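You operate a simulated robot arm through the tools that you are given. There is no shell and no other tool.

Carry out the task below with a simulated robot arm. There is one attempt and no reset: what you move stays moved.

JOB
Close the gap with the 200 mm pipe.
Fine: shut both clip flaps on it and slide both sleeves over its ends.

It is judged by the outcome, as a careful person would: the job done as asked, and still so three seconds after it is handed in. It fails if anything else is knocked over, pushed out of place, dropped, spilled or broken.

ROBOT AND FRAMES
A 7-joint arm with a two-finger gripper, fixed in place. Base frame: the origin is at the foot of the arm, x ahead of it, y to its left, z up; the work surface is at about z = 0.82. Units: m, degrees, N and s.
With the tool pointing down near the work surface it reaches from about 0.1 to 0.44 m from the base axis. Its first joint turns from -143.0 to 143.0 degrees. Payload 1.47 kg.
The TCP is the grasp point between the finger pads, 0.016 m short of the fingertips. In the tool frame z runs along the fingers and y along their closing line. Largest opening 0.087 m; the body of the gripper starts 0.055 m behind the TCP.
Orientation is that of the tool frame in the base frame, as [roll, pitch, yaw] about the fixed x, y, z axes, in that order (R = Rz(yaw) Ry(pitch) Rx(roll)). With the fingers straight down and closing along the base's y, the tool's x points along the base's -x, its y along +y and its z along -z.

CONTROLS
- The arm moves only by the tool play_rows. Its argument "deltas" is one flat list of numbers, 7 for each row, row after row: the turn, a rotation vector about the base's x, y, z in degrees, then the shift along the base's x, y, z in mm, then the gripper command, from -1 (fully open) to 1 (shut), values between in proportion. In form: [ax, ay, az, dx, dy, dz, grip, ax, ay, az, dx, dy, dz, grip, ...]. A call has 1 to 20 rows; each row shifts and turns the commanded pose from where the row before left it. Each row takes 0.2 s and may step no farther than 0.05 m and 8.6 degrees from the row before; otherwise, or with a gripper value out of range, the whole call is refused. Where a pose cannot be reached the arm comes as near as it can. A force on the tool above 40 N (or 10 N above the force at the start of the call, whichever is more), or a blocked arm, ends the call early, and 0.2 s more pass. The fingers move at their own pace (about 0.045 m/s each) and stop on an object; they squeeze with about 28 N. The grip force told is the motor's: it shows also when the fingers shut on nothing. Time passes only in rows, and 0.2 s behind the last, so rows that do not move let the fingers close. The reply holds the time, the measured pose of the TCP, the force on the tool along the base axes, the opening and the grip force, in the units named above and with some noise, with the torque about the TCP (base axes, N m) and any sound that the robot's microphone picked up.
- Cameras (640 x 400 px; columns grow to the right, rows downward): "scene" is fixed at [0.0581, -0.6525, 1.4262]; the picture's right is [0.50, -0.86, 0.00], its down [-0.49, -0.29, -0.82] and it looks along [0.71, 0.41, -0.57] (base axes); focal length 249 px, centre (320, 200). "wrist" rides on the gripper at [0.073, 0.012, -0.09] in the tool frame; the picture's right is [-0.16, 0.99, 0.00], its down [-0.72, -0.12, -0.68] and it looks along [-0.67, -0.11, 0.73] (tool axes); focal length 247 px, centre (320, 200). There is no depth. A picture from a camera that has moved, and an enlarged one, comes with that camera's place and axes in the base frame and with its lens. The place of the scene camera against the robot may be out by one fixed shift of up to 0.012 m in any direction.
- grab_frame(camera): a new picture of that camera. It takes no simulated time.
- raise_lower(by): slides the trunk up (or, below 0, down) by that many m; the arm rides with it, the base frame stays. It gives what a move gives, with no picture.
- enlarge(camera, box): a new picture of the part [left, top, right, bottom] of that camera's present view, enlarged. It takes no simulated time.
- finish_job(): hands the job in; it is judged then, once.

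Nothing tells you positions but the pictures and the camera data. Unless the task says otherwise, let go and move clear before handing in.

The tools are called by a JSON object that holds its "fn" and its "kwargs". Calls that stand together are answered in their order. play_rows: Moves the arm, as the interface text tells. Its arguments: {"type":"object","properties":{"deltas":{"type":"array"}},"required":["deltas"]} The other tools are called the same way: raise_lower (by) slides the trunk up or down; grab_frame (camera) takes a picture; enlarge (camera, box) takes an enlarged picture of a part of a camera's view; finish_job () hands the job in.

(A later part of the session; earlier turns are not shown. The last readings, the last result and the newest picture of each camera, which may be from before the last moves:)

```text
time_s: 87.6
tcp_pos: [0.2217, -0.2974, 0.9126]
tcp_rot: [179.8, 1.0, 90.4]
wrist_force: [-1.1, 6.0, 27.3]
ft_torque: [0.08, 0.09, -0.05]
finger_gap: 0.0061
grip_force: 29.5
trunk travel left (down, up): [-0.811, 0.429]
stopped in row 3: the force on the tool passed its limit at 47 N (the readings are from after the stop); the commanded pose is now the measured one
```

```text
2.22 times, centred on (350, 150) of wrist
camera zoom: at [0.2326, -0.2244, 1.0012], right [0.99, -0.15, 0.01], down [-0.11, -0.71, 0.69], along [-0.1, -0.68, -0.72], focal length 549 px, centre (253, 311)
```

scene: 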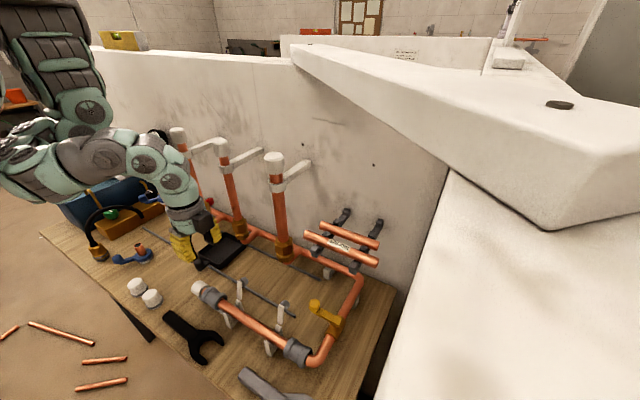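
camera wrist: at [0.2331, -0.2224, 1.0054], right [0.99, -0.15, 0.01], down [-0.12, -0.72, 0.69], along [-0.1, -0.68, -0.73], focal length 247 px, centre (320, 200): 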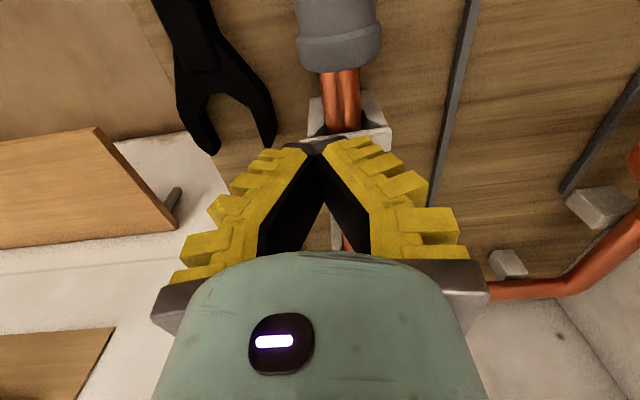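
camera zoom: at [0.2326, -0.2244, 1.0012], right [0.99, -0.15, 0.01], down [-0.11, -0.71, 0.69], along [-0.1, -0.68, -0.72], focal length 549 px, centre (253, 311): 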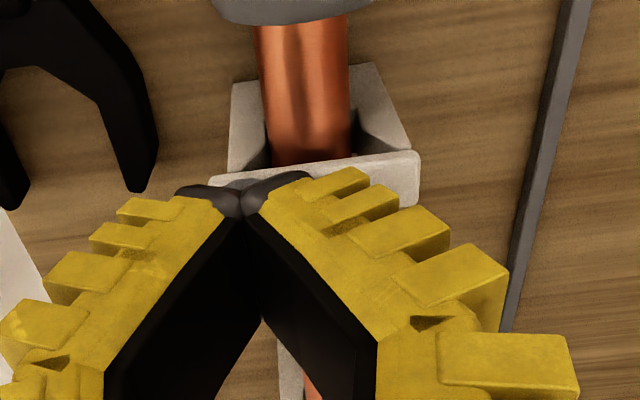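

The press reached 47 N and stopped. I'll lift and check whether the flap is fully shut.

{"fn": "play_rows", "kwargs": {"deltas": [0, 0, 0, 0, 0, 8, 1, 0, 0, 0, 0, 0, 15, 1, 0, 0, 0, -5, 10, 20, 1, 0, 0, 0, -10, 20, 20, 1, 0, 0, 0, -10, 20, 0, 1, 0, 0, 0, 0, 0, 0, 1]}}

{"fn": "enlarge", "kwargs": {"camera": "scene", "box": [190, 265, 260, 335]}}

{"fn": "enlarge", "kwargs": {"camera": "wrist", "box": [260, 60, 460, 200]}}

```text
time_s: 89.0
tcp_pos: [0.1968, -0.2489, 0.97]
tcp_rot: [179.8, 0.7, 90.3]
wrist_force: [0.2, 0.7, 0.5]
ft_torque: [-0.01, -0.04, 0.01]
finger_gap: 0.0
grip_force: 27.7
trunk travel left (down, up): [-0.811, 0.429]
```

```text
5.71 times, centred on (225, 300) of scene
camera zoom: at [0.0581, -0.6525, 1.4262], right [0.5, -0.86, 0.0], down [-0.49, -0.29, -0.82], along [0.71, 0.41, -0.57], focal length 1423 px, centre (863, -371)
```

zoom: 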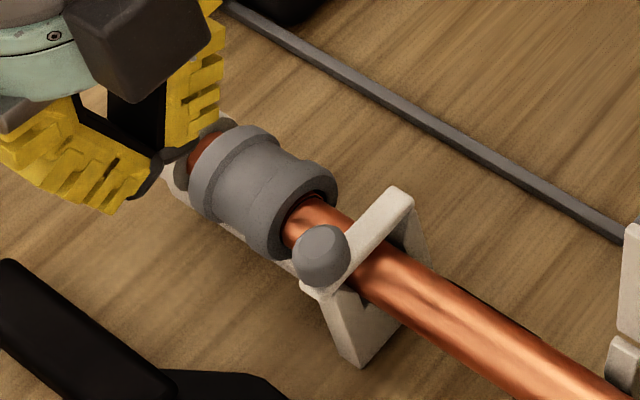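

```text
2.86 times, centred on (360, 130) of wrist
camera zoom: at [0.2066, -0.1753, 1.0595], right [0.99, -0.15, 0.01], down [-0.11, -0.72, 0.69], along [-0.1, -0.68, -0.73], focal length 706 px, centre (206, 400)
```

zoom: 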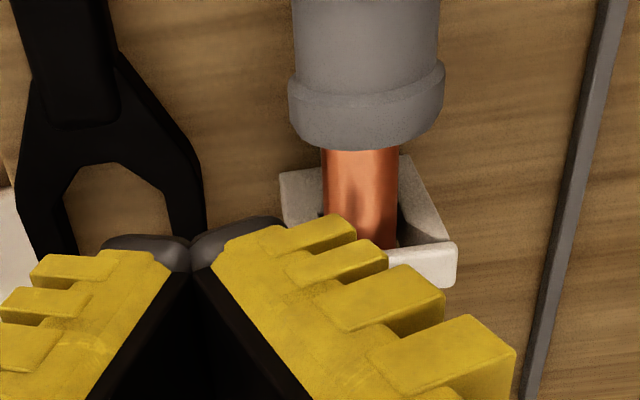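

The left flap lies shut across the pipe, from back jaw to front jaw. Now the right flap the same way. I'll move above it with the gripper open, checking its knob position first.

{"fn": "play_rows", "kwargs": {"deltas": [0, 0, 0, 5, 0, 20, -1, 0, 0, 0, 10, -10, 20, -1, 0, 0, 0, 10, -20, 15, -1, 0, 0, 0, 10, -20, 5, -1, 0, 0, 0, 10, -20, 0, -1, 0, 0, 0, 10, -20, 0, -1, 0, 0, 0, 10, -20, 0, -1, 0, 0, 0, 0, -20, 0, -1, 0, 0, 0, 0, -20, 0, -1, 0, 0, 0, 0, 0, 0, -1]}}

{"fn": "grab_frame", "kwargs": {"camera": "wrist"}}

{"fn": "enlarge", "kwargs": {"camera": "scene", "box": [180, 230, 340, 370]}}

```text
time_s: 91.2
tcp_pos: [0.262, -0.3951, 1.0341]
tcp_rot: [179.8, 0.8, 90.4]
wrist_force: [-0.2, 0.4, -0.3]
ft_torque: [-0.05, 0.02, -0.01]
finger_gap: 0.0869
grip_force: 0.1
trunk travel left (down, up): [-0.811, 0.429]
```

```text
taken
camera wrist: at [0.2713, -0.322, 1.1218], right [0.99, -0.15, 0.01], down [-0.11, -0.72, 0.69], along [-0.1, -0.68, -0.72], focal length 247 px, centre (320, 200)
```

wrist: 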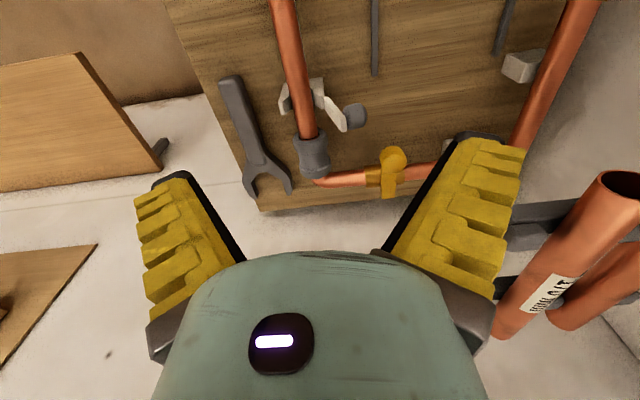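

```text
2.86 times, centred on (260, 300) of scene
camera zoom: at [0.0581, -0.6525, 1.4262], right [0.5, -0.86, 0.0], down [-0.49, -0.29, -0.82], along [0.71, 0.41, -0.57], focal length 712 px, centre (491, -86)
```

zoom: 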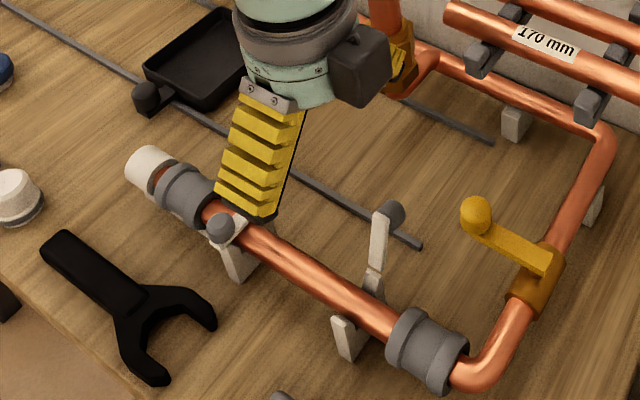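

Right knob at (0.287, -0.417), with the yellow valve handle at (0.321, -0.470), so there's about 2 cm clearance. Descending to straddle the flap.

{"fn": "play_rows", "kwargs": {"deltas": [0, 0, 0, 3, -19, -10, -1, 0, 0, 0, 0, 0, -20, -1, 0, 0, 0, 0, 0, -20, -1, 0, 0, 0, 0, 0, -20, -1, 0, 0, 0, 0, 0, -20, -1, 0, 0, 0, 0, 0, -16, -1, 0, 0, 0, 0, 0, 0, -1]}}

{"fn": "grab_frame", "kwargs": {"camera": "wrist"}}

{"fn": "enlarge", "kwargs": {"camera": "scene", "box": [180, 230, 340, 370]}}

```text
time_s: 92.8
tcp_pos: [0.265, -0.4138, 0.9268]
tcp_rot: [179.8, 0.7, 90.4]
wrist_force: [1.3, 0.5, -0.2]
ft_torque: [0.02, 0.03, 0.02]
finger_gap: 0.0869
grip_force: 0.0
trunk travel left (down, up): [-0.811, 0.429]
```

```text
taken
camera wrist: at [0.2752, -0.3419, 1.0155], right [0.99, -0.15, 0.01], down [-0.11, -0.72, 0.69], along [-0.1, -0.68, -0.72], focal length 247 px, centre (320, 200)
```

wrist: 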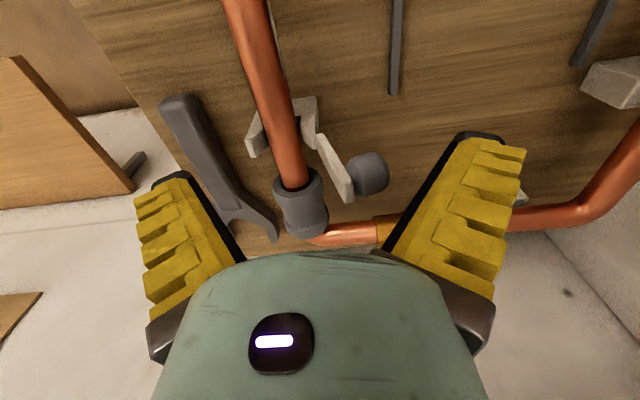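

```text
2.86 times, centred on (260, 300) of scene
camera zoom: at [0.0581, -0.6525, 1.4262], right [0.5, -0.86, 0.0], down [-0.49, -0.29, -0.82], along [0.71, 0.41, -0.57], focal length 712 px, centre (491, -86)
```

zoom: 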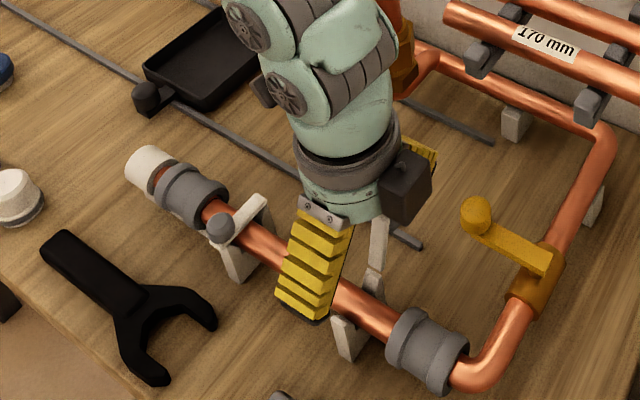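

Sweeping the right flap over with the same motion.

{"fn": "play_rows", "kwargs": {"deltas": [0, 0, 0, -6, 0, 0, -1, 0, 0, 0, -6, 0, 0, -1, 0, 0, 0, -6, 0, 0, -1, 0, 0, 0, -6, 0, 0, -1, 0, 0, 0, -6, 0, 0, -1, 0, 0, 0, -6, 0, 0, -1, 0, 0, 0, -6, 0, 0, -1, 0, 0, 0, -6, 0, 0, -1, 0, 0, 0, -6, 0, 0, -1, 0, 0, 0, -6, 0, 0, -1, 0, 0, 0, -6, 0, 0, -1, 0, 0, 0, -6, 0, -1, -1, 0, 0, 0, -6, 0, -3, -1, 0, 0, 0, -5, 0, -4, -1, 0, 0, 0, -4, 0, -2, -1, 0, 0, 0, -4, 0, -2, -1, 0, 0, 0, -3, 0, -2, -1, 0, 0, 0, 0, 0, 0, -1]}}

{"fn": "grab_frame", "kwargs": {"camera": "wrist"}}

{"fn": "enlarge", "kwargs": {"camera": "scene", "box": [180, 230, 340, 370]}}

```text
time_s: 95.6
tcp_pos: [0.1894, -0.4198, 0.9304]
tcp_rot: [179.6, 1.5, 90.0]
wrist_force: [-3.4, 3.4, 27.1]
ft_torque: [0.04, -1.92, 0.14]
finger_gap: 0.083
grip_force: 0.4
trunk travel left (down, up): [-0.811, 0.429]
stopped in row 13: the force on the tool passed its limit at 46 N (the readings are from after the stop); the commanded pose is now the measured one
```

```text
taken
camera wrist: at [0.1988, -0.3457, 1.018], right [0.99, -0.16, 0.01], down [-0.12, -0.71, 0.7], along [-0.1, -0.69, -0.72], focal length 247 px, centre (320, 200)
```

wrist: 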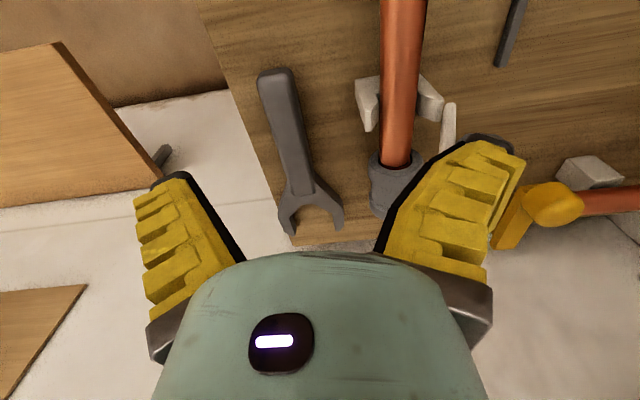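

```text
2.86 times, centred on (260, 300) of scene
camera zoom: at [0.0581, -0.6525, 1.4262], right [0.5, -0.86, 0.0], down [-0.49, -0.29, -0.82], along [0.71, 0.41, -0.57], focal length 712 px, centre (491, -86)
```

zoom: 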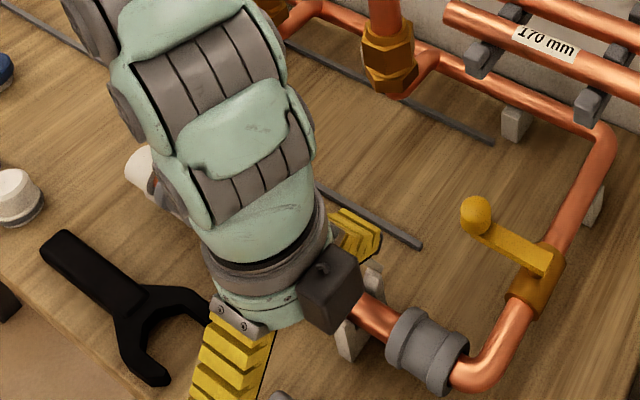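

The sweep stopped on a 46 N contact, so I'll look closely before moving.

{"fn": "enlarge", "kwargs": {"camera": "wrist", "box": [340, 60, 560, 240]}}

{"fn": "enlarge", "kwargs": {"camera": "scene", "box": [240, 280, 330, 360]}}

```text
2.22 times, centred on (450, 150) of wrist
camera zoom: at [0.1988, -0.3457, 1.018], right [0.99, -0.16, 0.01], down [-0.12, -0.71, 0.7], along [-0.1, -0.69, -0.72], focal length 549 px, centre (31, 311)
```

zoom: 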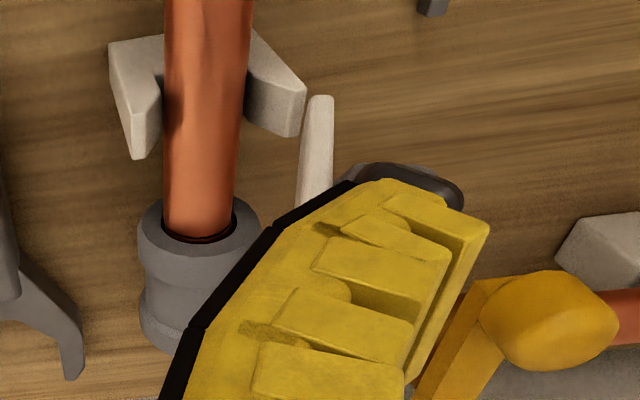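

```text
5.00 times, centred on (285, 320) of scene
camera zoom: at [0.0581, -0.6525, 1.4262], right [0.5, -0.86, 0.0], down [-0.49, -0.29, -0.82], along [0.71, 0.41, -0.57], focal length 1245 px, centre (495, -400)
```

zoom: 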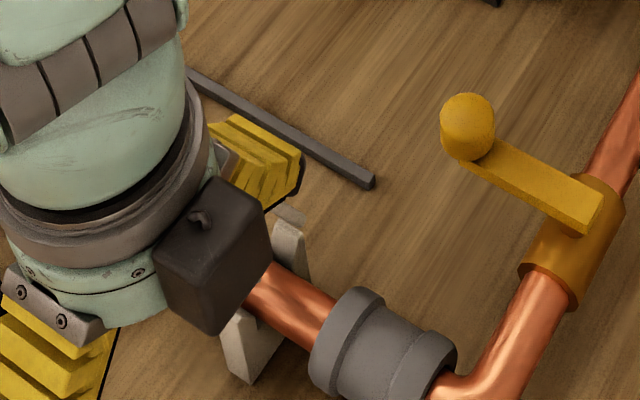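

The finger seems to have ridden up onto the flap's knob. I'll lift straight up and look at the flap's state.

{"fn": "play_rows", "kwargs": {"deltas": [0, 0, 0, 0, 0, 10, -1, 0, 0, 0, 0, 0, 20, -1, 0, 0, 0, 0, 0, 20, -1, 0, 0, 0, 0, 10, 20, -1, 0, 0, 0, 0, 0, 0, -1]}}

{"fn": "enlarge", "kwargs": {"camera": "wrist", "box": [300, 60, 520, 240]}}

{"fn": "enlarge", "kwargs": {"camera": "scene", "box": [240, 280, 330, 360]}}

```text
time_s: 96.8
tcp_pos: [0.189, -0.4083, 1.0]
tcp_rot: [179.7, 0.8, 90.2]
wrist_force: [-0.9, -1.2, 0.1]
ft_torque: [0.0, -0.01, 0.02]
finger_gap: 0.087
grip_force: 0.1
trunk travel left (down, up): [-0.811, 0.429]
```

```text
2.22 times, centred on (410, 150) of wrist
camera zoom: at [0.1992, -0.3343, 1.0869], right [0.99, -0.15, 0.01], down [-0.12, -0.71, 0.69], along [-0.1, -0.68, -0.72], focal length 549 px, centre (120, 311)
```

zoom: 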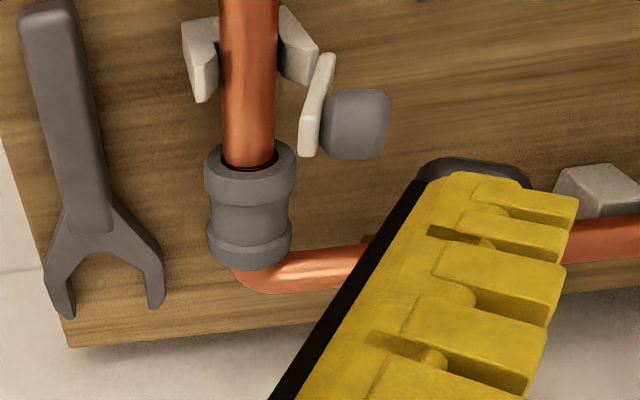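

```text
5.00 times, centred on (285, 320) of scene
camera zoom: at [0.0581, -0.6525, 1.4262], right [0.5, -0.86, 0.0], down [-0.49, -0.29, -0.82], along [0.71, 0.41, -0.57], focal length 1245 px, centre (495, -400)
```

zoom: 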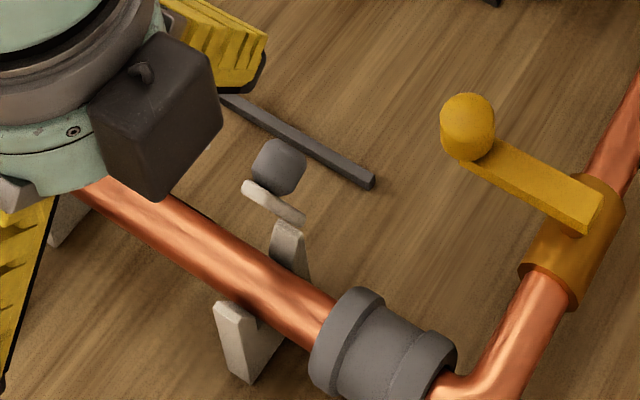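

The right flap is now leaning about 20° forward (knob at about (0.26, -0.417, 0.928)) and nothing is damaged. I'll straddle it again with more clearance and sweep more slowly, following its arc downward.

{"fn": "play_rows", "kwargs": {"deltas": [0, 0, 0, 18, -3, 0, -1, 0, 0, 0, 18, -4, 0, -1, 0, 0, 0, 19, 0, 0, -1, 0, 0, 0, 0, 0, -20, -1, 0, 0, 0, 0, 0, -20, -1, 0, 0, 0, 0, 0, -20, -1, 0, 0, 0, 0, 0, -11, -1, 0, 0, 0, 0, 0, 0, -1]}}

{"fn": "enlarge", "kwargs": {"camera": "wrist", "box": [300, 60, 520, 240]}}

{"fn": "enlarge", "kwargs": {"camera": "scene", "box": [240, 280, 330, 360]}}

```text
time_s: 98.6
tcp_pos: [0.2416, -0.414, 0.9274]
tcp_rot: [179.6, 0.9, 90.0]
wrist_force: [0.2, 0.8, -0.8]
ft_torque: [-0.01, -0.01, 0.0]
finger_gap: 0.0868
grip_force: 0.1
trunk travel left (down, up): [-0.811, 0.429]
```

```text
2.22 times, centred on (410, 150) of wrist
camera zoom: at [0.2529, -0.3404, 1.0151], right [0.99, -0.16, 0.01], down [-0.12, -0.71, 0.69], along [-0.1, -0.68, -0.72], focal length 549 px, centre (120, 311)
```

zoom: 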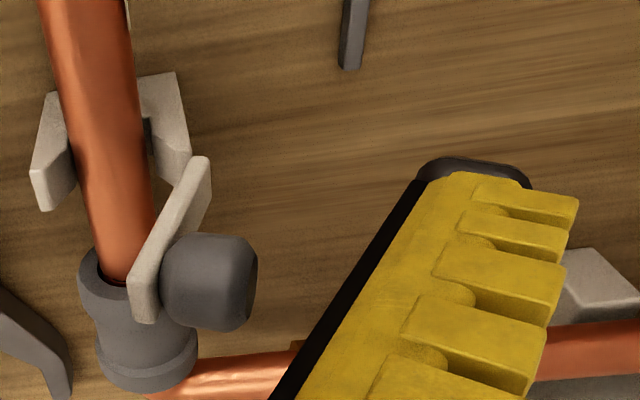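

```text
5.00 times, centred on (285, 320) of scene
camera zoom: at [0.0581, -0.6525, 1.4262], right [0.5, -0.86, 0.0], down [-0.49, -0.29, -0.82], along [0.71, 0.41, -0.57], focal length 1245 px, centre (495, -400)
```

zoom: 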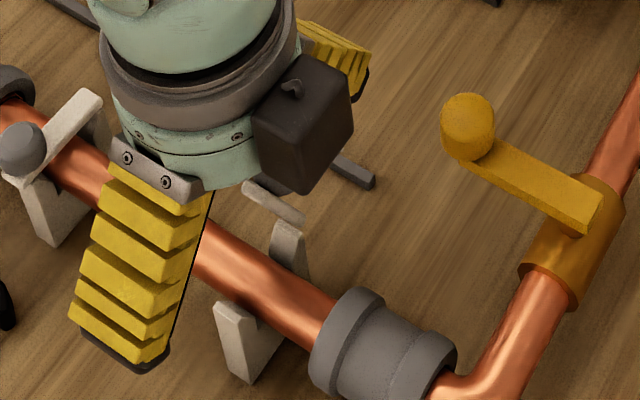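

{"fn": "play_rows", "kwargs": {"deltas": [0, 0, 0, -5, -4, 0, -1, 0, 0, 0, -5, 0, 0, -1, 0, 0, 0, -5, 0, 0, -1, 0, 0, 0, -5, 0, 0, -1, 0, 0, 0, 0, 0, 0, -1]}}

{"fn": "enlarge", "kwargs": {"camera": "wrist", "box": [300, 60, 520, 240]}}

```text
time_s: 99.8
tcp_pos: [0.2231, -0.4169, 0.9258]
tcp_rot: [179.8, 0.9, 90.1]
wrist_force: [-0.2, -0.4, 0.2]
ft_torque: [0.0, 0.02, -0.01]
finger_gap: 0.087
grip_force: 0.0
trunk travel left (down, up): [-0.811, 0.429]
```

```text
2.22 times, centred on (410, 150) of wrist
camera zoom: at [0.2327, -0.3436, 1.0136], right [0.99, -0.16, 0.01], down [-0.12, -0.71, 0.69], along [-0.1, -0.68, -0.72], focal length 549 px, centre (120, 311)
```

zoom: 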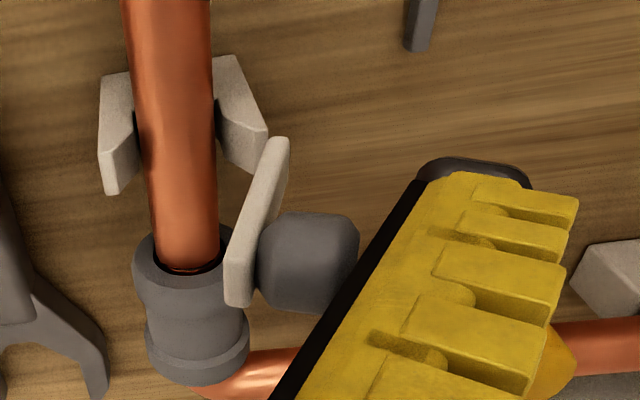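

{"fn": "play_rows", "kwargs": {"deltas": [0, 0, 0, -5, 0, 0, -1, 0, 0, 0, -5, 0, 0, -1, 0, 0, 0, 0, 0, 0, -1]}}

{"fn": "enlarge", "kwargs": {"camera": "wrist", "box": [300, 60, 520, 240]}}

{"fn": "enlarge", "kwargs": {"camera": "scene", "box": [240, 280, 330, 360]}}

```text
time_s: 100.6
tcp_pos: [0.2126, -0.4175, 0.9283]
tcp_rot: [179.7, 0.8, 90.1]
wrist_force: [-0.5, -0.4, 0.1]
ft_torque: [0.03, 0.03, 0.0]
finger_gap: 0.0871
grip_force: 0.1
trunk travel left (down, up): [-0.811, 0.429]
```

```text
2.22 times, centred on (410, 150) of wrist
camera zoom: at [0.2227, -0.3438, 1.0153], right [0.99, -0.15, 0.01], down [-0.12, -0.71, 0.69], along [-0.1, -0.68, -0.72], focal length 549 px, centre (120, 311)
```

zoom: 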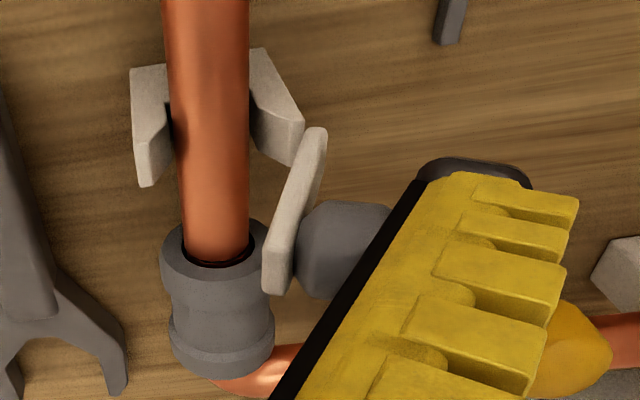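

```text
5.00 times, centred on (285, 320) of scene
camera zoom: at [0.0581, -0.6525, 1.4262], right [0.5, -0.86, 0.0], down [-0.49, -0.29, -0.82], along [0.71, 0.41, -0.57], focal length 1245 px, centre (495, -400)
```

zoom: 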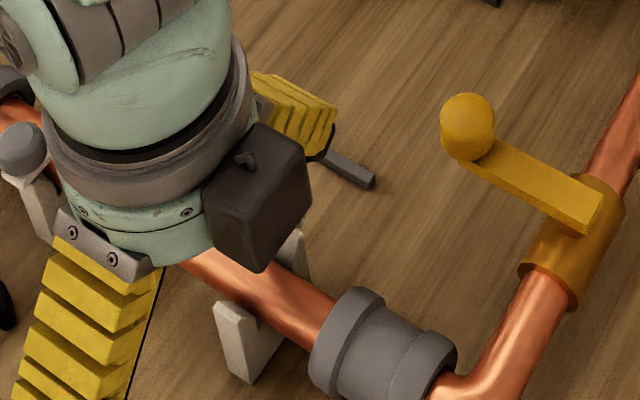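

{"fn": "play_rows", "kwargs": {"deltas": [0, 0, 0, -4, 0, 0, -1, 0, 0, 0, -4, 0, 0, -1, 0, 0, 0, 0, 0, 0, -1]}}

{"fn": "enlarge", "kwargs": {"camera": "wrist", "box": [300, 60, 520, 240]}}

```text
time_s: 101.4
tcp_pos: [0.2048, -0.418, 0.927]
tcp_rot: [179.8, 0.8, 90.2]
wrist_force: [-0.4, 0.3, 0.8]
ft_torque: [0.01, -0.01, -0.02]
finger_gap: 0.0869
grip_force: 0.0
trunk travel left (down, up): [-0.811, 0.429]
```

```text
2.22 times, centred on (410, 150) of wrist
camera zoom: at [0.2152, -0.3438, 1.0156], right [0.99, -0.16, 0.01], down [-0.12, -0.71, 0.69], along [-0.1, -0.68, -0.72], focal length 549 px, centre (120, 311)
```

zoom: 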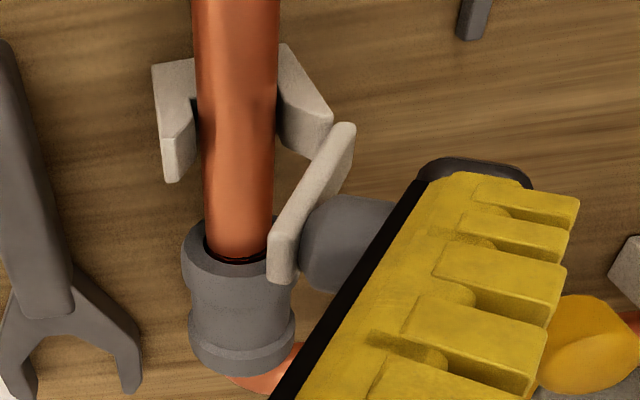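

{"fn": "play_rows", "kwargs": {"deltas": [0, 0, 0, -4, 0, 0, -1, 0, 0, 0, -4, 0, 0, -1, 0, 0, 0, -4, 0, 0, -1, 0, 0, 0, 0, 0, 0, -1]}}

{"fn": "enlarge", "kwargs": {"camera": "wrist", "box": [300, 60, 520, 240]}}

```text
time_s: 102.4
tcp_pos: [0.1926, -0.4155, 0.9267]
tcp_rot: [179.9, 0.9, 90.2]
wrist_force: [-0.8, -0.1, 0.1]
ft_torque: [0.02, -0.01, 0.0]
finger_gap: 0.0867
grip_force: 0.0
trunk travel left (down, up): [-0.811, 0.429]
```

```text
2.22 times, centred on (410, 150) of wrist
camera zoom: at [0.2034, -0.343, 1.0145], right [0.99, -0.16, 0.01], down [-0.12, -0.71, 0.69], along [-0.1, -0.68, -0.72], focal length 549 px, centre (120, 311)
```

zoom: 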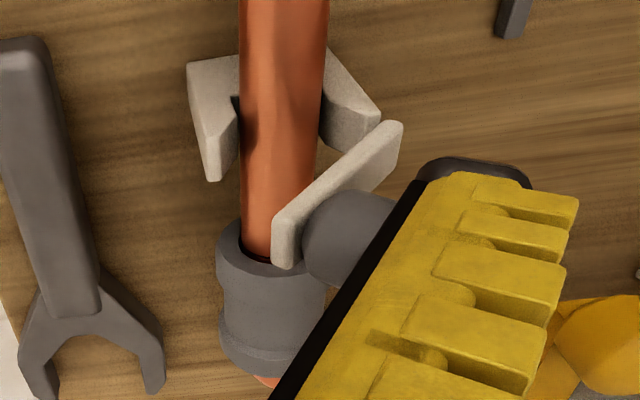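

Working well now, with the flap swinging over freely. Continuing with slight downward motion.

{"fn": "play_rows", "kwargs": {"deltas": [0, 0, 0, -4, -1, -1, -1, 0, 0, 0, -4, 0, -2, -1, 0, 0, 0, -3, 0, -3, -1, 0, 0, 0, -3, 0, -2, -1, 0, 0, 0, 0, 0, 0, -1]}}

{"fn": "enlarge", "kwargs": {"camera": "wrist", "box": [300, 60, 520, 240]}}

```text
time_s: 103.6
tcp_pos: [0.1795, -0.4169, 0.919]
tcp_rot: [179.8, 1.0, 90.2]
wrist_force: [0.2, -0.1, -0.5]
ft_torque: [-0.03, 0.01, -0.01]
finger_gap: 0.0869
grip_force: 0.0
trunk travel left (down, up): [-0.811, 0.429]
```

```text
2.22 times, centred on (410, 150) of wrist
camera zoom: at [0.1897, -0.3435, 1.0074], right [0.99, -0.16, 0.01], down [-0.12, -0.71, 0.69], along [-0.1, -0.68, -0.72], focal length 549 px, centre (120, 311)
```

zoom: 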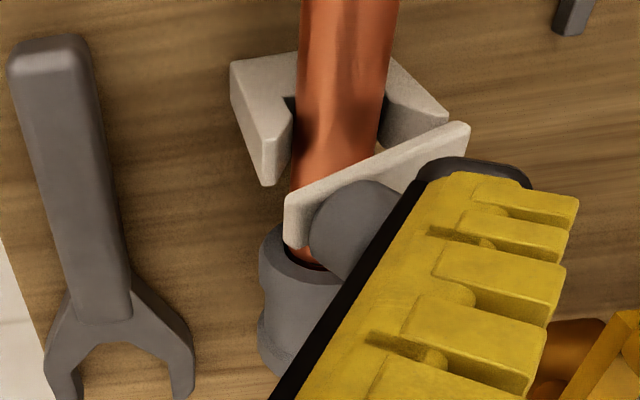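

{"fn": "play_rows", "kwargs": {"deltas": [0, 0, 0, -4, 0, -2, -1, 0, 0, 0, -4, 0, -2, -1, 0, 0, 0, -2, 0, -1, -1, 0, 0, 0, 0, 0, 0, -1, 0, 0, 0, 1, 0, 15, -1, 0, 0, 0, 0, 0, 20, -1, 0, 0, 0, 0, 0, 20, -1, 0, 0, 0, 15, 0, 0, 1, 0, 0, 0, 15, 0, 0, 1, 0, 0, 0, 20, 0, 0, 1, 0, 0, 0, 0, 0, 0, 1, 0, 0, 0, 0, 0, 0, 1]}}

{"fn": "grab_frame", "kwargs": {"camera": "wrist"}}

{"fn": "enlarge", "kwargs": {"camera": "scene", "box": [240, 280, 330, 360]}}

```text
time_s: 106.2
tcp_pos: [0.2231, -0.4178, 0.9688]
tcp_rot: [179.8, 0.9, 90.2]
wrist_force: [-0.3, 0.2, -0.8]
ft_torque: [-0.01, 0.0, -0.01]
finger_gap: 0.0002
grip_force: 15.3
trunk travel left (down, up): [-0.811, 0.429]
```

```text
taken
camera wrist: at [0.2326, -0.3453, 1.056], right [0.99, -0.16, 0.01], down [-0.12, -0.71, 0.69], along [-0.1, -0.68, -0.72], focal length 247 px, centre (320, 200)
```

wrist: 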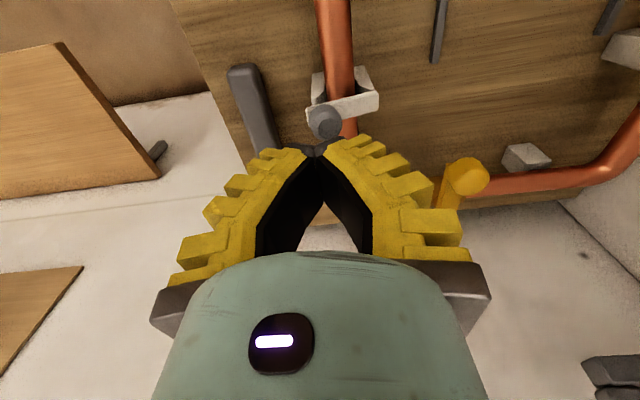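

```text
5.00 times, centred on (285, 320) of scene
camera zoom: at [0.0581, -0.6525, 1.4262], right [0.5, -0.86, 0.0], down [-0.49, -0.29, -0.82], along [0.71, 0.41, -0.57], focal length 1245 px, centre (495, -400)
```

zoom: 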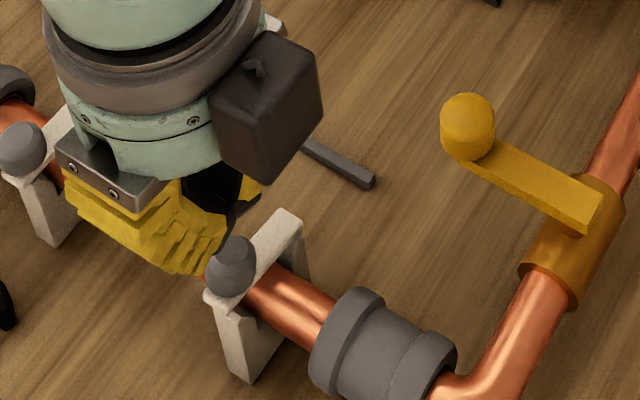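

The right flap is nearly shut too, with the knob under the fingertips. Pressing down.

{"fn": "play_rows", "kwargs": {"deltas": [0, 0, 0, 2, -1, -15, 1, 0, 0, 0, 0, 0, -15, 1, 0, 0, 0, 0, 0, -8, 1, 0, 0, 0, 0, 0, -6, 1, 0, 0, 0, 0, 0, -5, 1, 0, 0, 0, 0, 0, -3, 1, 0, 0, 0, 0, 0, -3, 1, 0, 0, 0, 0, 0, -3, 1, 0, 0, 0, 0, 0, -2, 1, 0, 0, 0, 0, 0, 0, 1]}}

{"fn": "play_rows", "kwargs": {"deltas": [0, 0, 0, 0, 0, 10, 1, 0, 0, 0, 0, 0, 20, 1, 0, 0, 0, 0, 0, 20, 1, 0, 0, 0, -10, 15, 20, 1, 0, 0, 0, -20, 20, 20, 1, 0, 0, 0, -10, 20, 0, 1, 0, 0, 0, 0, 0, 0, 1]}}

{"fn": "enlarge", "kwargs": {"camera": "scene", "box": [190, 270, 330, 370]}}

{"fn": "grab_frame", "kwargs": {"camera": "wrist"}}

```text
time_s: 108.1
tcp_pos: [0.2229, -0.4201, 0.9134]
tcp_rot: [179.8, 0.8, 90.0]
wrist_force: [1.3, 11.3, 28.0]
ft_torque: [0.27, 0.02, -0.02]
finger_gap: 0.0062
grip_force: 29.0
trunk travel left (down, up): [-0.811, 0.429]
stopped in row 9: the force on the tool passed its limit at 44 N (the readings are from after the stop); the commanded pose is now the measured one
```

```text
time_s: 109.7
tcp_pos: [0.1789, -0.366, 1.0033]
tcp_rot: [179.8, 1.0, 90.0]
wrist_force: [-0.5, 0.4, -0.4]
ft_torque: [0.0, -0.03, -0.05]
finger_gap: 0.0
grip_force: 27.8
trunk travel left (down, up): [-0.811, 0.429]
```

```text
4.00 times, centred on (260, 320) of scene
camera zoom: at [0.0581, -0.6525, 1.4262], right [0.5, -0.86, 0.0], down [-0.49, -0.29, -0.82], along [0.71, 0.41, -0.57], focal length 996 px, centre (560, -280)
```

zoom: 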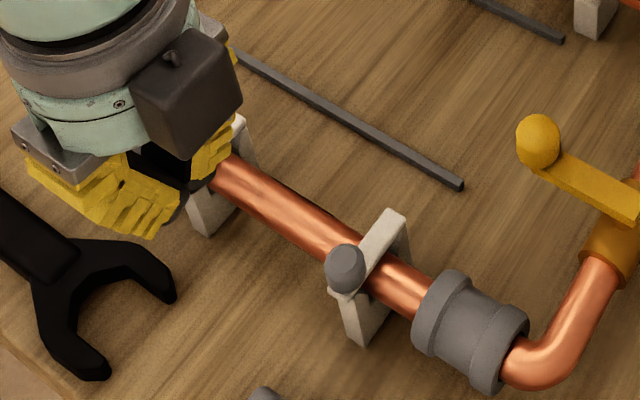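

```text
taken
camera wrist: at [0.1904, -0.2915, 1.0915], right [0.99, -0.16, 0.01], down [-0.12, -0.71, 0.69], along [-0.11, -0.68, -0.72], focal length 247 px, centre (320, 200)
```

wrist: 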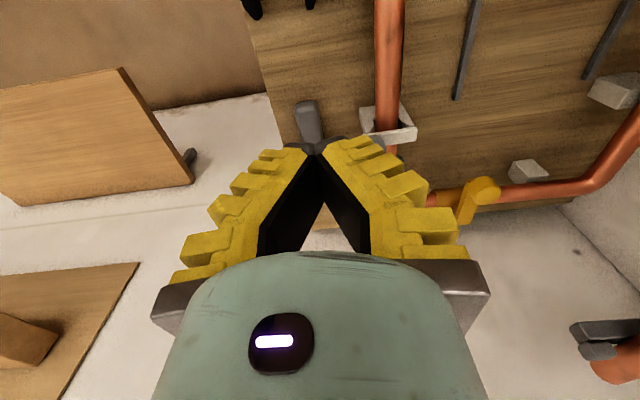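

Both flaps are shut. Next, the left sleeve: I'll grip it across x with the hand leaning towards +y, so that the box on the hand's other side stays clear of the shut clip's knob, and then slide it towards -y.

{"fn": "play_rows", "kwargs": {"deltas": [0, 0, 0, 10, 20, 15, 1, -8, 0, 0, 10, 20, 10, -0.2, -8, 0, 0, 10, 20, 0, -0.2, -8, 0, 0, 10, 20, 0, -0.2, 0, 0, 0, 10, 20, 0, -0.2, 0, 0, 0, 10, 20, 0, -0.2, 0, 0, 0, 0, 20, 0, -0.2, 0, 0, 0, 0, 0, 0, -0.2]}}

{"fn": "grab_frame", "kwargs": {"camera": "wrist"}}

{"fn": "grab_frame", "kwargs": {"camera": "scene"}}

{"fn": "enlarge", "kwargs": {"camera": "scene", "box": [190, 260, 330, 370]}}

```text
time_s: 111.5
tcp_pos: [0.1535, -0.4143, 1.0297]
tcp_rot: [179.9, 12.7, 90.0]
wrist_force: [0.0, 0.1, 0.3]
ft_torque: [0.02, -0.03, 0.03]
finger_gap: 0.0575
grip_force: 3.2
out of reach, approached as far as the arm can: row 1, 2, 3, 4, 5, 6, 7
trunk travel left (down, up): [-0.811, 0.429]
```

```text
taken
camera wrist: at [0.1642, -0.3251, 1.0997], right [0.99, -0.15, 0.04], down [-0.12, -0.56, 0.82], along [-0.11, -0.82, -0.57], focal length 247 px, centre (320, 200)
```

wrist: 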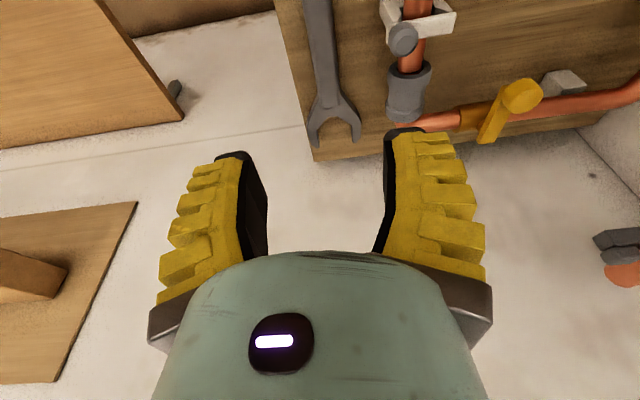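

```text
taken
```

scene: 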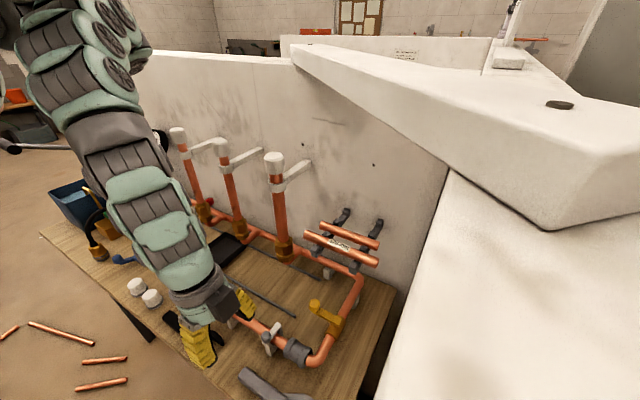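

```text
3.64 times, centred on (260, 315) of scene
camera zoom: at [0.0581, -0.6525, 1.4262], right [0.5, -0.86, 0.0], down [-0.49, -0.29, -0.82], along [0.71, 0.41, -0.57], focal length 906 px, centre (538, -218)
```

zoom: 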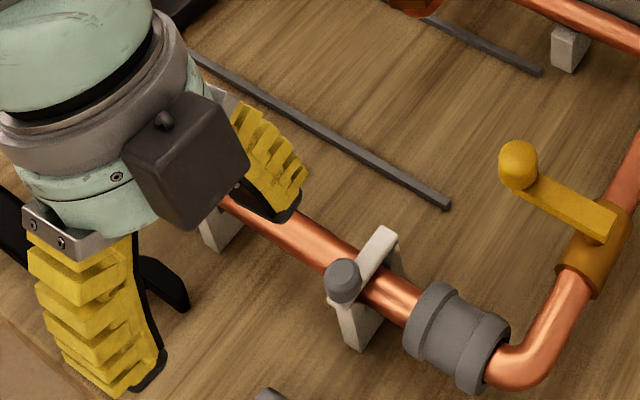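

That lean isn't reachable this close in at this height. I'll raise the trunk 5 cm, which gives the arm more room to fold, and retry.

{"fn": "raise_lower", "kwargs": {"by": 0.06}}

{"fn": "play_rows", "kwargs": {"deltas": [0, 0, 0, 8, 20, -8, -0.2, 0, 0, 0, 10, 20, -8, -0.2, 0, 0, 0, 10, 20, -8, -0.2, 0, 0, 0, 10, 20, -8, -0.2, 0, 0, 0, 10, 20, -8, -0.2, 0, 0, 0, 10, 20, -8, -0.2, 0, 0, 0, 10, 20, -8, -0.2, 0, 0, 0, 10, 20, -8, -0.2, 0, 0, 0, 8, 20, -8, -0.2, -6, 0, 0, 0, 3, -8, -0.2, -6, 0, 0, 0, 0, -8, -0.2, 0, 0, 0, 0, 0, 0, -0.2]}}

{"fn": "grab_frame", "kwargs": {"camera": "wrist"}}

{"fn": "grab_frame", "kwargs": {"camera": "scene"}}

```text
time_s: 112.5
tcp_pos: [0.153, -0.4149, 1.0892]
tcp_rot: [179.9, 12.7, 90.0]
wrist_force: [-1.0, 0.7, -0.2]
ft_torque: [0.0, 0.03, -0.01]
finger_gap: 0.0575
grip_force: 4.1
trunk travel left (down, up): [-0.871, 0.369]
```

```text
time_s: 115.1
tcp_pos: [0.1746, -0.4601, 1.0942]
tcp_rot: [179.8, 24.4, 90.2]
wrist_force: [-0.8, -0.1, 0.4]
ft_torque: [-0.01, -0.01, 0.03]
finger_gap: 0.0573
grip_force: 3.9
out of reach, approached as far as the arm can: row 1, 2, 3, 4, 5, 6, 7, 8, 9, 10, 11
trunk travel left (down, up): [-0.871, 0.369]
```

```text
taken
camera wrist: at [0.1849, -0.3579, 1.145], right [0.99, -0.14, 0.07], down [-0.12, -0.38, 0.92], along [-0.1, -0.91, -0.39], focal length 247 px, centre (320, 200)
```

wrist: 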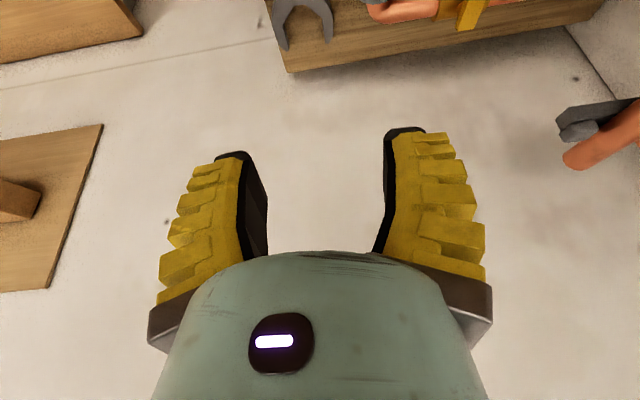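

```text
taken
```

scene: 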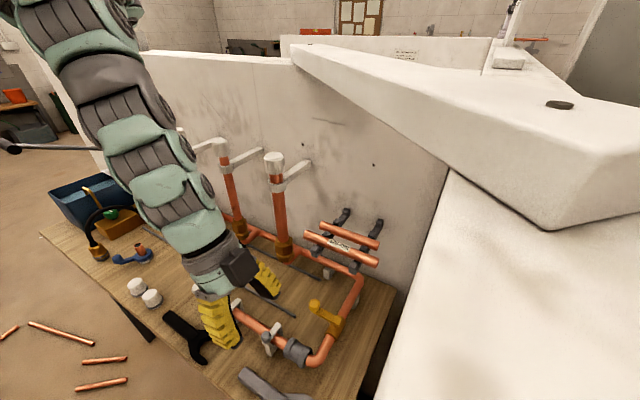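

The leaning posture is running into a joint limit and drifts the wrong way. I'll return to vertical first and then see how far I can move.

{"fn": "play_rows", "kwargs": {"deltas": [8.1, 0, 0, 0, 0, 0, -0.2, 8.1, 0, 0, 0, 0, 0, -0.2, 8.1, 0, 0, 0, 0, 0, -0.2, 0, 0, 0, 5, 20, 0, -0.2, 0, 0, 0, 8, 20, 0, -0.2, 0, 0, 0, 8, 20, 0, -0.2, 0, 0, 0, 8, 20, 0, -0.2, 0, 0, 0, 8, 20, 0, -0.2, 0, 0, 0, 8, 20, 0, -0.2, 0, 0, 0, 0, 0, 0, -0.2]}}

{"fn": "grab_frame", "kwargs": {"camera": "scene"}}

```text
time_s: 117.3
tcp_pos: [0.2145, -0.3772, 1.0804]
tcp_rot: [179.8, 0.3, 90.0]
wrist_force: [-0.1, 0.5, 0.7]
ft_torque: [-0.03, 0.0, 0.01]
finger_gap: 0.0573
grip_force: 3.8
out of reach, approached as far as the arm can: row 7, 8, 9
trunk travel left (down, up): [-0.871, 0.369]
```

```text
taken
```

scene: 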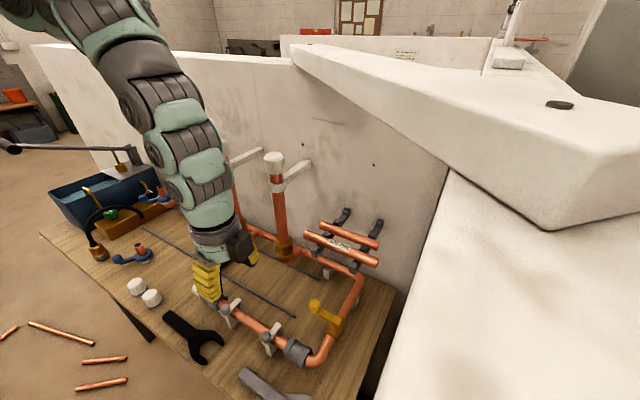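

{"fn": "play_rows", "kwargs": {"deltas": [0, 0, 0, 0, 0, -20, -0.2, 0, 0, 0, 0, 0, -20, -0.2, 0, 0, 0, 0, 0, -20, -0.2, 0, 0, 0, 0, 0, -20, -0.2, 0, 0, 0, 4, 20, 0, -0.2, 0, 0, 0, 4, 20, 0, -0.2, 0, 0, 0, 4, 20, 0, -0.2, 0, 0, 0, 4, 20, 0, -0.2, 0, 0, 0, 4, 20, 0, -0.2, 0, 0, 0, 4, 20, 0, -0.2, 0, 0, 0, 0, 20, 0, -0.2, 0, 0, 0, 0, 0, 0, -0.2]}}

{"fn": "grab_frame", "kwargs": {"camera": "scene"}}

{"fn": "grab_frame", "kwargs": {"camera": "wrist"}}

```text
time_s: 119.9
tcp_pos: [0.2374, -0.2824, 0.9569]
tcp_rot: [179.8, 0.3, 90.1]
wrist_force: [-0.3, -0.3, -0.4]
ft_torque: [0.01, 0.01, -0.03]
finger_gap: 0.0574
grip_force: 3.4
out of reach, approached as far as the arm can: row 7, 8, 9, 10, 11
trunk travel left (down, up): [-0.871, 0.369]
```

```text
taken
```

scene: 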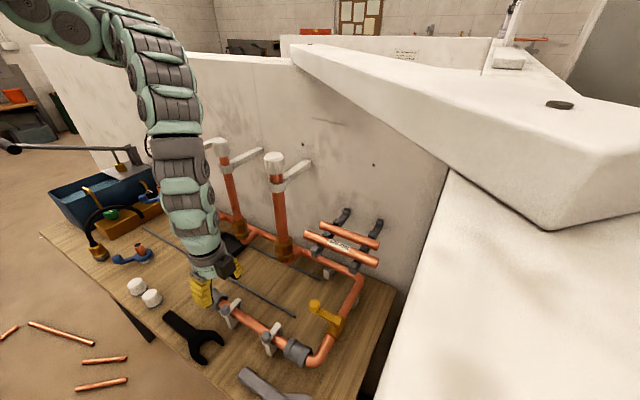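

```text
taken
camera wrist: at [0.2484, -0.2093, 1.0449], right [0.99, -0.16, 0.0], down [-0.12, -0.72, 0.68], along [-0.1, -0.68, -0.73], focal length 247 px, centre (320, 200)
```

wrist: 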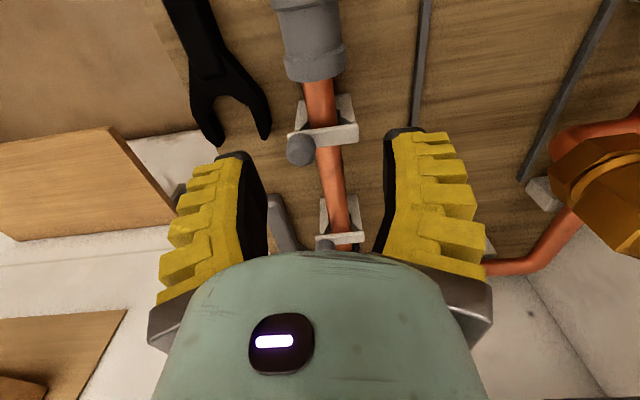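

The arm's current posture limits how close in I can work. I'll go up and out a little, lower the trunk by 0.1 m, and come back in.

{"fn": "play_rows", "kwargs": {"deltas": [0, 0, 0, 0, -20, 10, -0.2, 0, 0, 0, 0, -20, 20, -0.2, 0, 0, 0, 0, -20, 20, -0.2, 0, 0, 0, 0, -20, 20, -0.2, 0, 0, 0, 0, -10, 20, -0.2, 0, 0, 0, 0, 0, 20, -0.2, 0, 0, 0, 0, 0, 0, -0.2]}}

{"fn": "raise_lower", "kwargs": {"by": -0.1}}

{"fn": "play_rows", "kwargs": {"deltas": [0, 0, 0, 0, 15, 0, -0.2, 0, 0, 0, 0, 20, 0, -0.2, 0, 0, 0, 0, 20, 0, -0.2, 0, 0, 0, 0, 20, 0, -0.2, 0, 0, 0, 0, 20, 0, -0.2, 0, 0, 0, 0, 20, 0, -0.2, 0, 0, 0, 0, 20, 0, -0.2, 0, 0, 0, 0, 0, 0, -0.2]}}

{"fn": "grab_frame", "kwargs": {"camera": "scene"}}

{"fn": "grab_frame", "kwargs": {"camera": "wrist"}}

```text
time_s: 121.5
tcp_pos: [0.2349, -0.3722, 1.0683]
tcp_rot: [179.7, 0.4, 90.0]
wrist_force: [-0.3, 0.4, -0.3]
ft_torque: [0.01, 0.0, 0.01]
finger_gap: 0.0573
grip_force: 3.8
out of reach, approached as far as the arm can: row 6
trunk travel left (down, up): [-0.871, 0.369]
```

```text
time_s: 122.8
tcp_pos: [0.2354, -0.3726, 0.9678]
tcp_rot: [179.8, 0.4, 90.0]
wrist_force: [-0.1, 0.2, 0.4]
ft_torque: [-0.02, -0.02, 0.0]
finger_gap: 0.0572
grip_force: 4.3
trunk travel left (down, up): [-0.771, 0.469]
```

```text
time_s: 124.6
tcp_pos: [0.2344, -0.37, 0.968]
tcp_rot: [179.8, 0.3, 90.0]
wrist_force: [0.7, 0.1, -0.1]
ft_torque: [-0.01, -0.03, -0.02]
finger_gap: 0.0576
grip_force: 3.7
out of reach, approached as far as the arm can: row 1, 2, 3, 4, 5, 6, 7
trunk travel left (down, up): [-0.771, 0.469]
```

```text
taken
```

scene: 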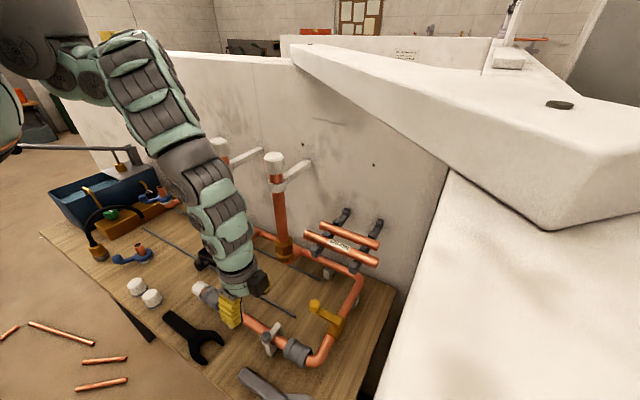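

```text
taken
camera wrist: at [0.2463, -0.2979, 1.0558], right [0.99, -0.16, 0.0], down [-0.12, -0.72, 0.68], along [-0.1, -0.68, -0.73], focal length 247 px, centre (320, 200)
```

wrist: 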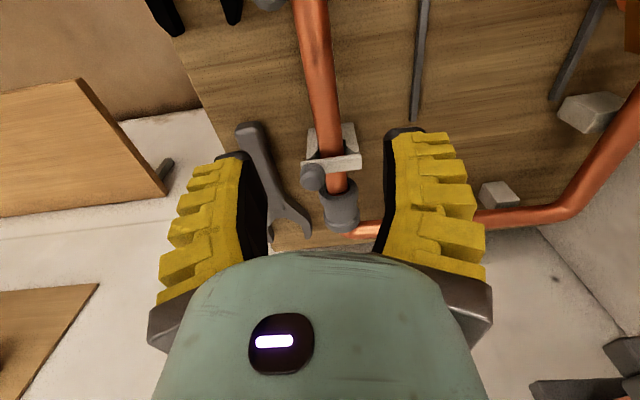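

The elbow has swung into a different posture that blocks close-in work. I'll turn the wrist back to its starting yaw (180°) while moving in towards the left sleeve, which should bring the elbow round.

{"fn": "play_rows", "kwargs": {"deltas": [0, 0, 8.2, 0, 0, 5, -0.2, 0, 0, 8.2, 0, 0, 5, -0.2, 0, 0, 8.2, 0, 0, 5, -0.2, 0, 0, 8.2, 0, 0, 5, -0.2, 0, 0, 8.2, 0, 0, 5, -0.2, 0, 0, 8.2, 0, 0, 5, -0.2, 0, 0, 8.2, 0, 0, 0, -0.2, 0, 0, 8.2, 0, 0, 0, -0.2, 0, 0, 8.2, 0, 0, 0, -0.2, 0, 0, 8.2, 0, 0, 0, -0.2, 0, 0, 8.0, 0, 0, 0, -0.2, 0, 0, 0, 0, 0, 0, -0.2]}}

{"fn": "grab_frame", "kwargs": {"camera": "scene"}}

```text
time_s: 127.2
tcp_pos: [0.2233, -0.3913, 0.9984]
tcp_rot: [179.8, 0.4, -179.8]
wrist_force: [0.6, 0.3, 0.3]
ft_torque: [0.01, 0.0, 0.03]
finger_gap: 0.0575
grip_force: 3.5
out of reach, approached as far as the arm can: row 1, 5, 6
trunk travel left (down, up): [-0.771, 0.469]
```

```text
taken
```

scene: 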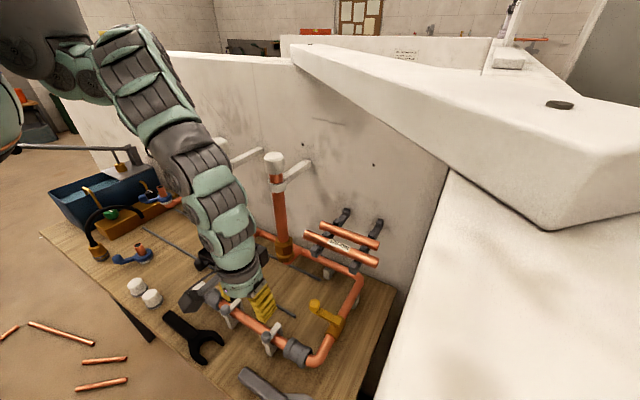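

{"fn": "play_rows", "kwargs": {"deltas": [0, 0, 0, 2, 20, 0, -0.2, 0, 0, 0, 2, 20, 0, -0.2, 0, 0, 0, 2, 20, 0, -0.2, 0, 0, 0, 2, 20, 0, -0.2, 0, 0, 0, 2, 20, 0, -0.2, 0, 0, 0, 2, 20, 0, -0.2, 0, 0, 0, 2, 20, 0, -0.2, 0, 0, 0, 0, 0, 0, -0.2]}}

{"fn": "grab_frame", "kwargs": {"camera": "scene"}}

```text
time_s: 129.0
tcp_pos: [0.2209, -0.3748, 0.9813]
tcp_rot: [179.8, 0.4, 179.9]
wrist_force: [0.6, 0.0, -0.1]
ft_torque: [-0.01, 0.02, -0.02]
finger_gap: 0.0572
grip_force: 3.5
out of reach, approached as far as the arm can: row 1, 2, 3, 4, 5, 6, 7
trunk travel left (down, up): [-0.771, 0.469]
```

```text
taken
```

scene: 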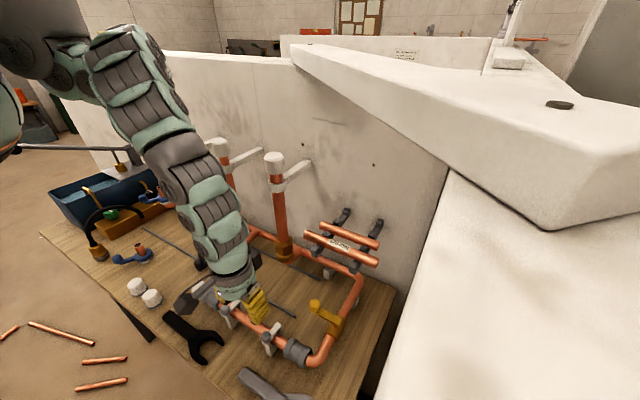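

The elbow is still up. Earlier, tilting the hand towards -x (fingers pointing +x) let the elbow swing low, so I'll go back to yaw 90°, apply that tilt, and then move in.

{"fn": "play_rows", "kwargs": {"deltas": [0, 0, -8.2, 0, 0, 0, -0.2, 0, 0, -8.2, 0, 0, 0, -0.2, 0, 0, -8.2, 0, 0, 0, -0.2, 0, 0, -8.2, 0, 0, 0, -0.2, 0, 0, -8.2, 0, 0, 0, -0.2, 0, 0, -8.2, 0, 0, 0, -0.2, 0, 0, -8.2, 0, 0, 0, -0.2, 0, 0, -8.2, 0, 0, 0, -0.2, 0, 0, -8.2, 0, 0, 0, -0.2, 0, 0, -8.2, 0, 0, 0, -0.2, 0, 0, -8.0, 0, 0, 0, -0.2, 0, -7.3, 0, 0, 0, 0, -0.2, 0, -7.3, 0, 0, 0, 0, -0.2, 0, -7.3, 0, 0, 0, 0, -0.2, 0, 0, 0, 0, 0, 0, -0.2]}}

{"fn": "play_rows", "kwargs": {"deltas": [0, 0, 0, 4, 15, 3, -0.2, 0, 0, 0, 4, 20, 3, -0.2, 0, 0, 0, 4, 20, 3, -0.2, 0, 0, 0, 4, 20, 3, -0.2, 0, 0, 0, 0, 0, 0, -0.2]}}

{"fn": "grab_frame", "kwargs": {"camera": "scene"}}

```text
time_s: 132.2
tcp_pos: [0.2209, -0.3753, 0.9813]
tcp_rot: [158.0, 0.3, 89.9]
wrist_force: [-0.7, 0.3, 0.4]
ft_torque: [-0.01, -0.02, 0.0]
finger_gap: 0.0574
grip_force: 3.7
trunk travel left (down, up): [-0.771, 0.469]
```

```text
time_s: 133.4
tcp_pos: [0.2231, -0.3611, 0.9843]
tcp_rot: [157.9, 0.5, 90.0]
wrist_force: [-1.4, -0.3, 1.0]
ft_torque: [0.03, -0.02, -0.01]
finger_gap: 0.0576
grip_force: 3.3
out of reach, approached as far as the arm can: row 2, 3, 4
trunk travel left (down, up): [-0.771, 0.469]
```

```text
taken
```

scene: 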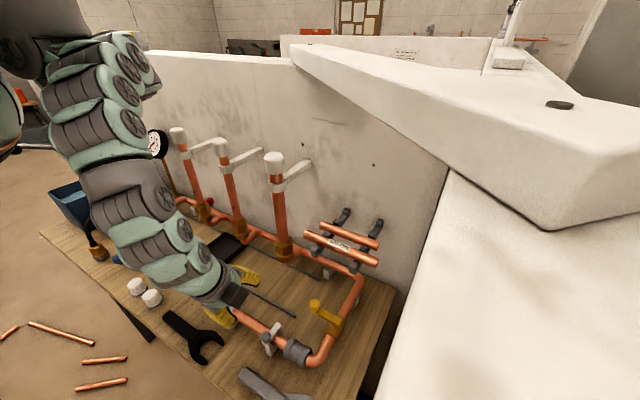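

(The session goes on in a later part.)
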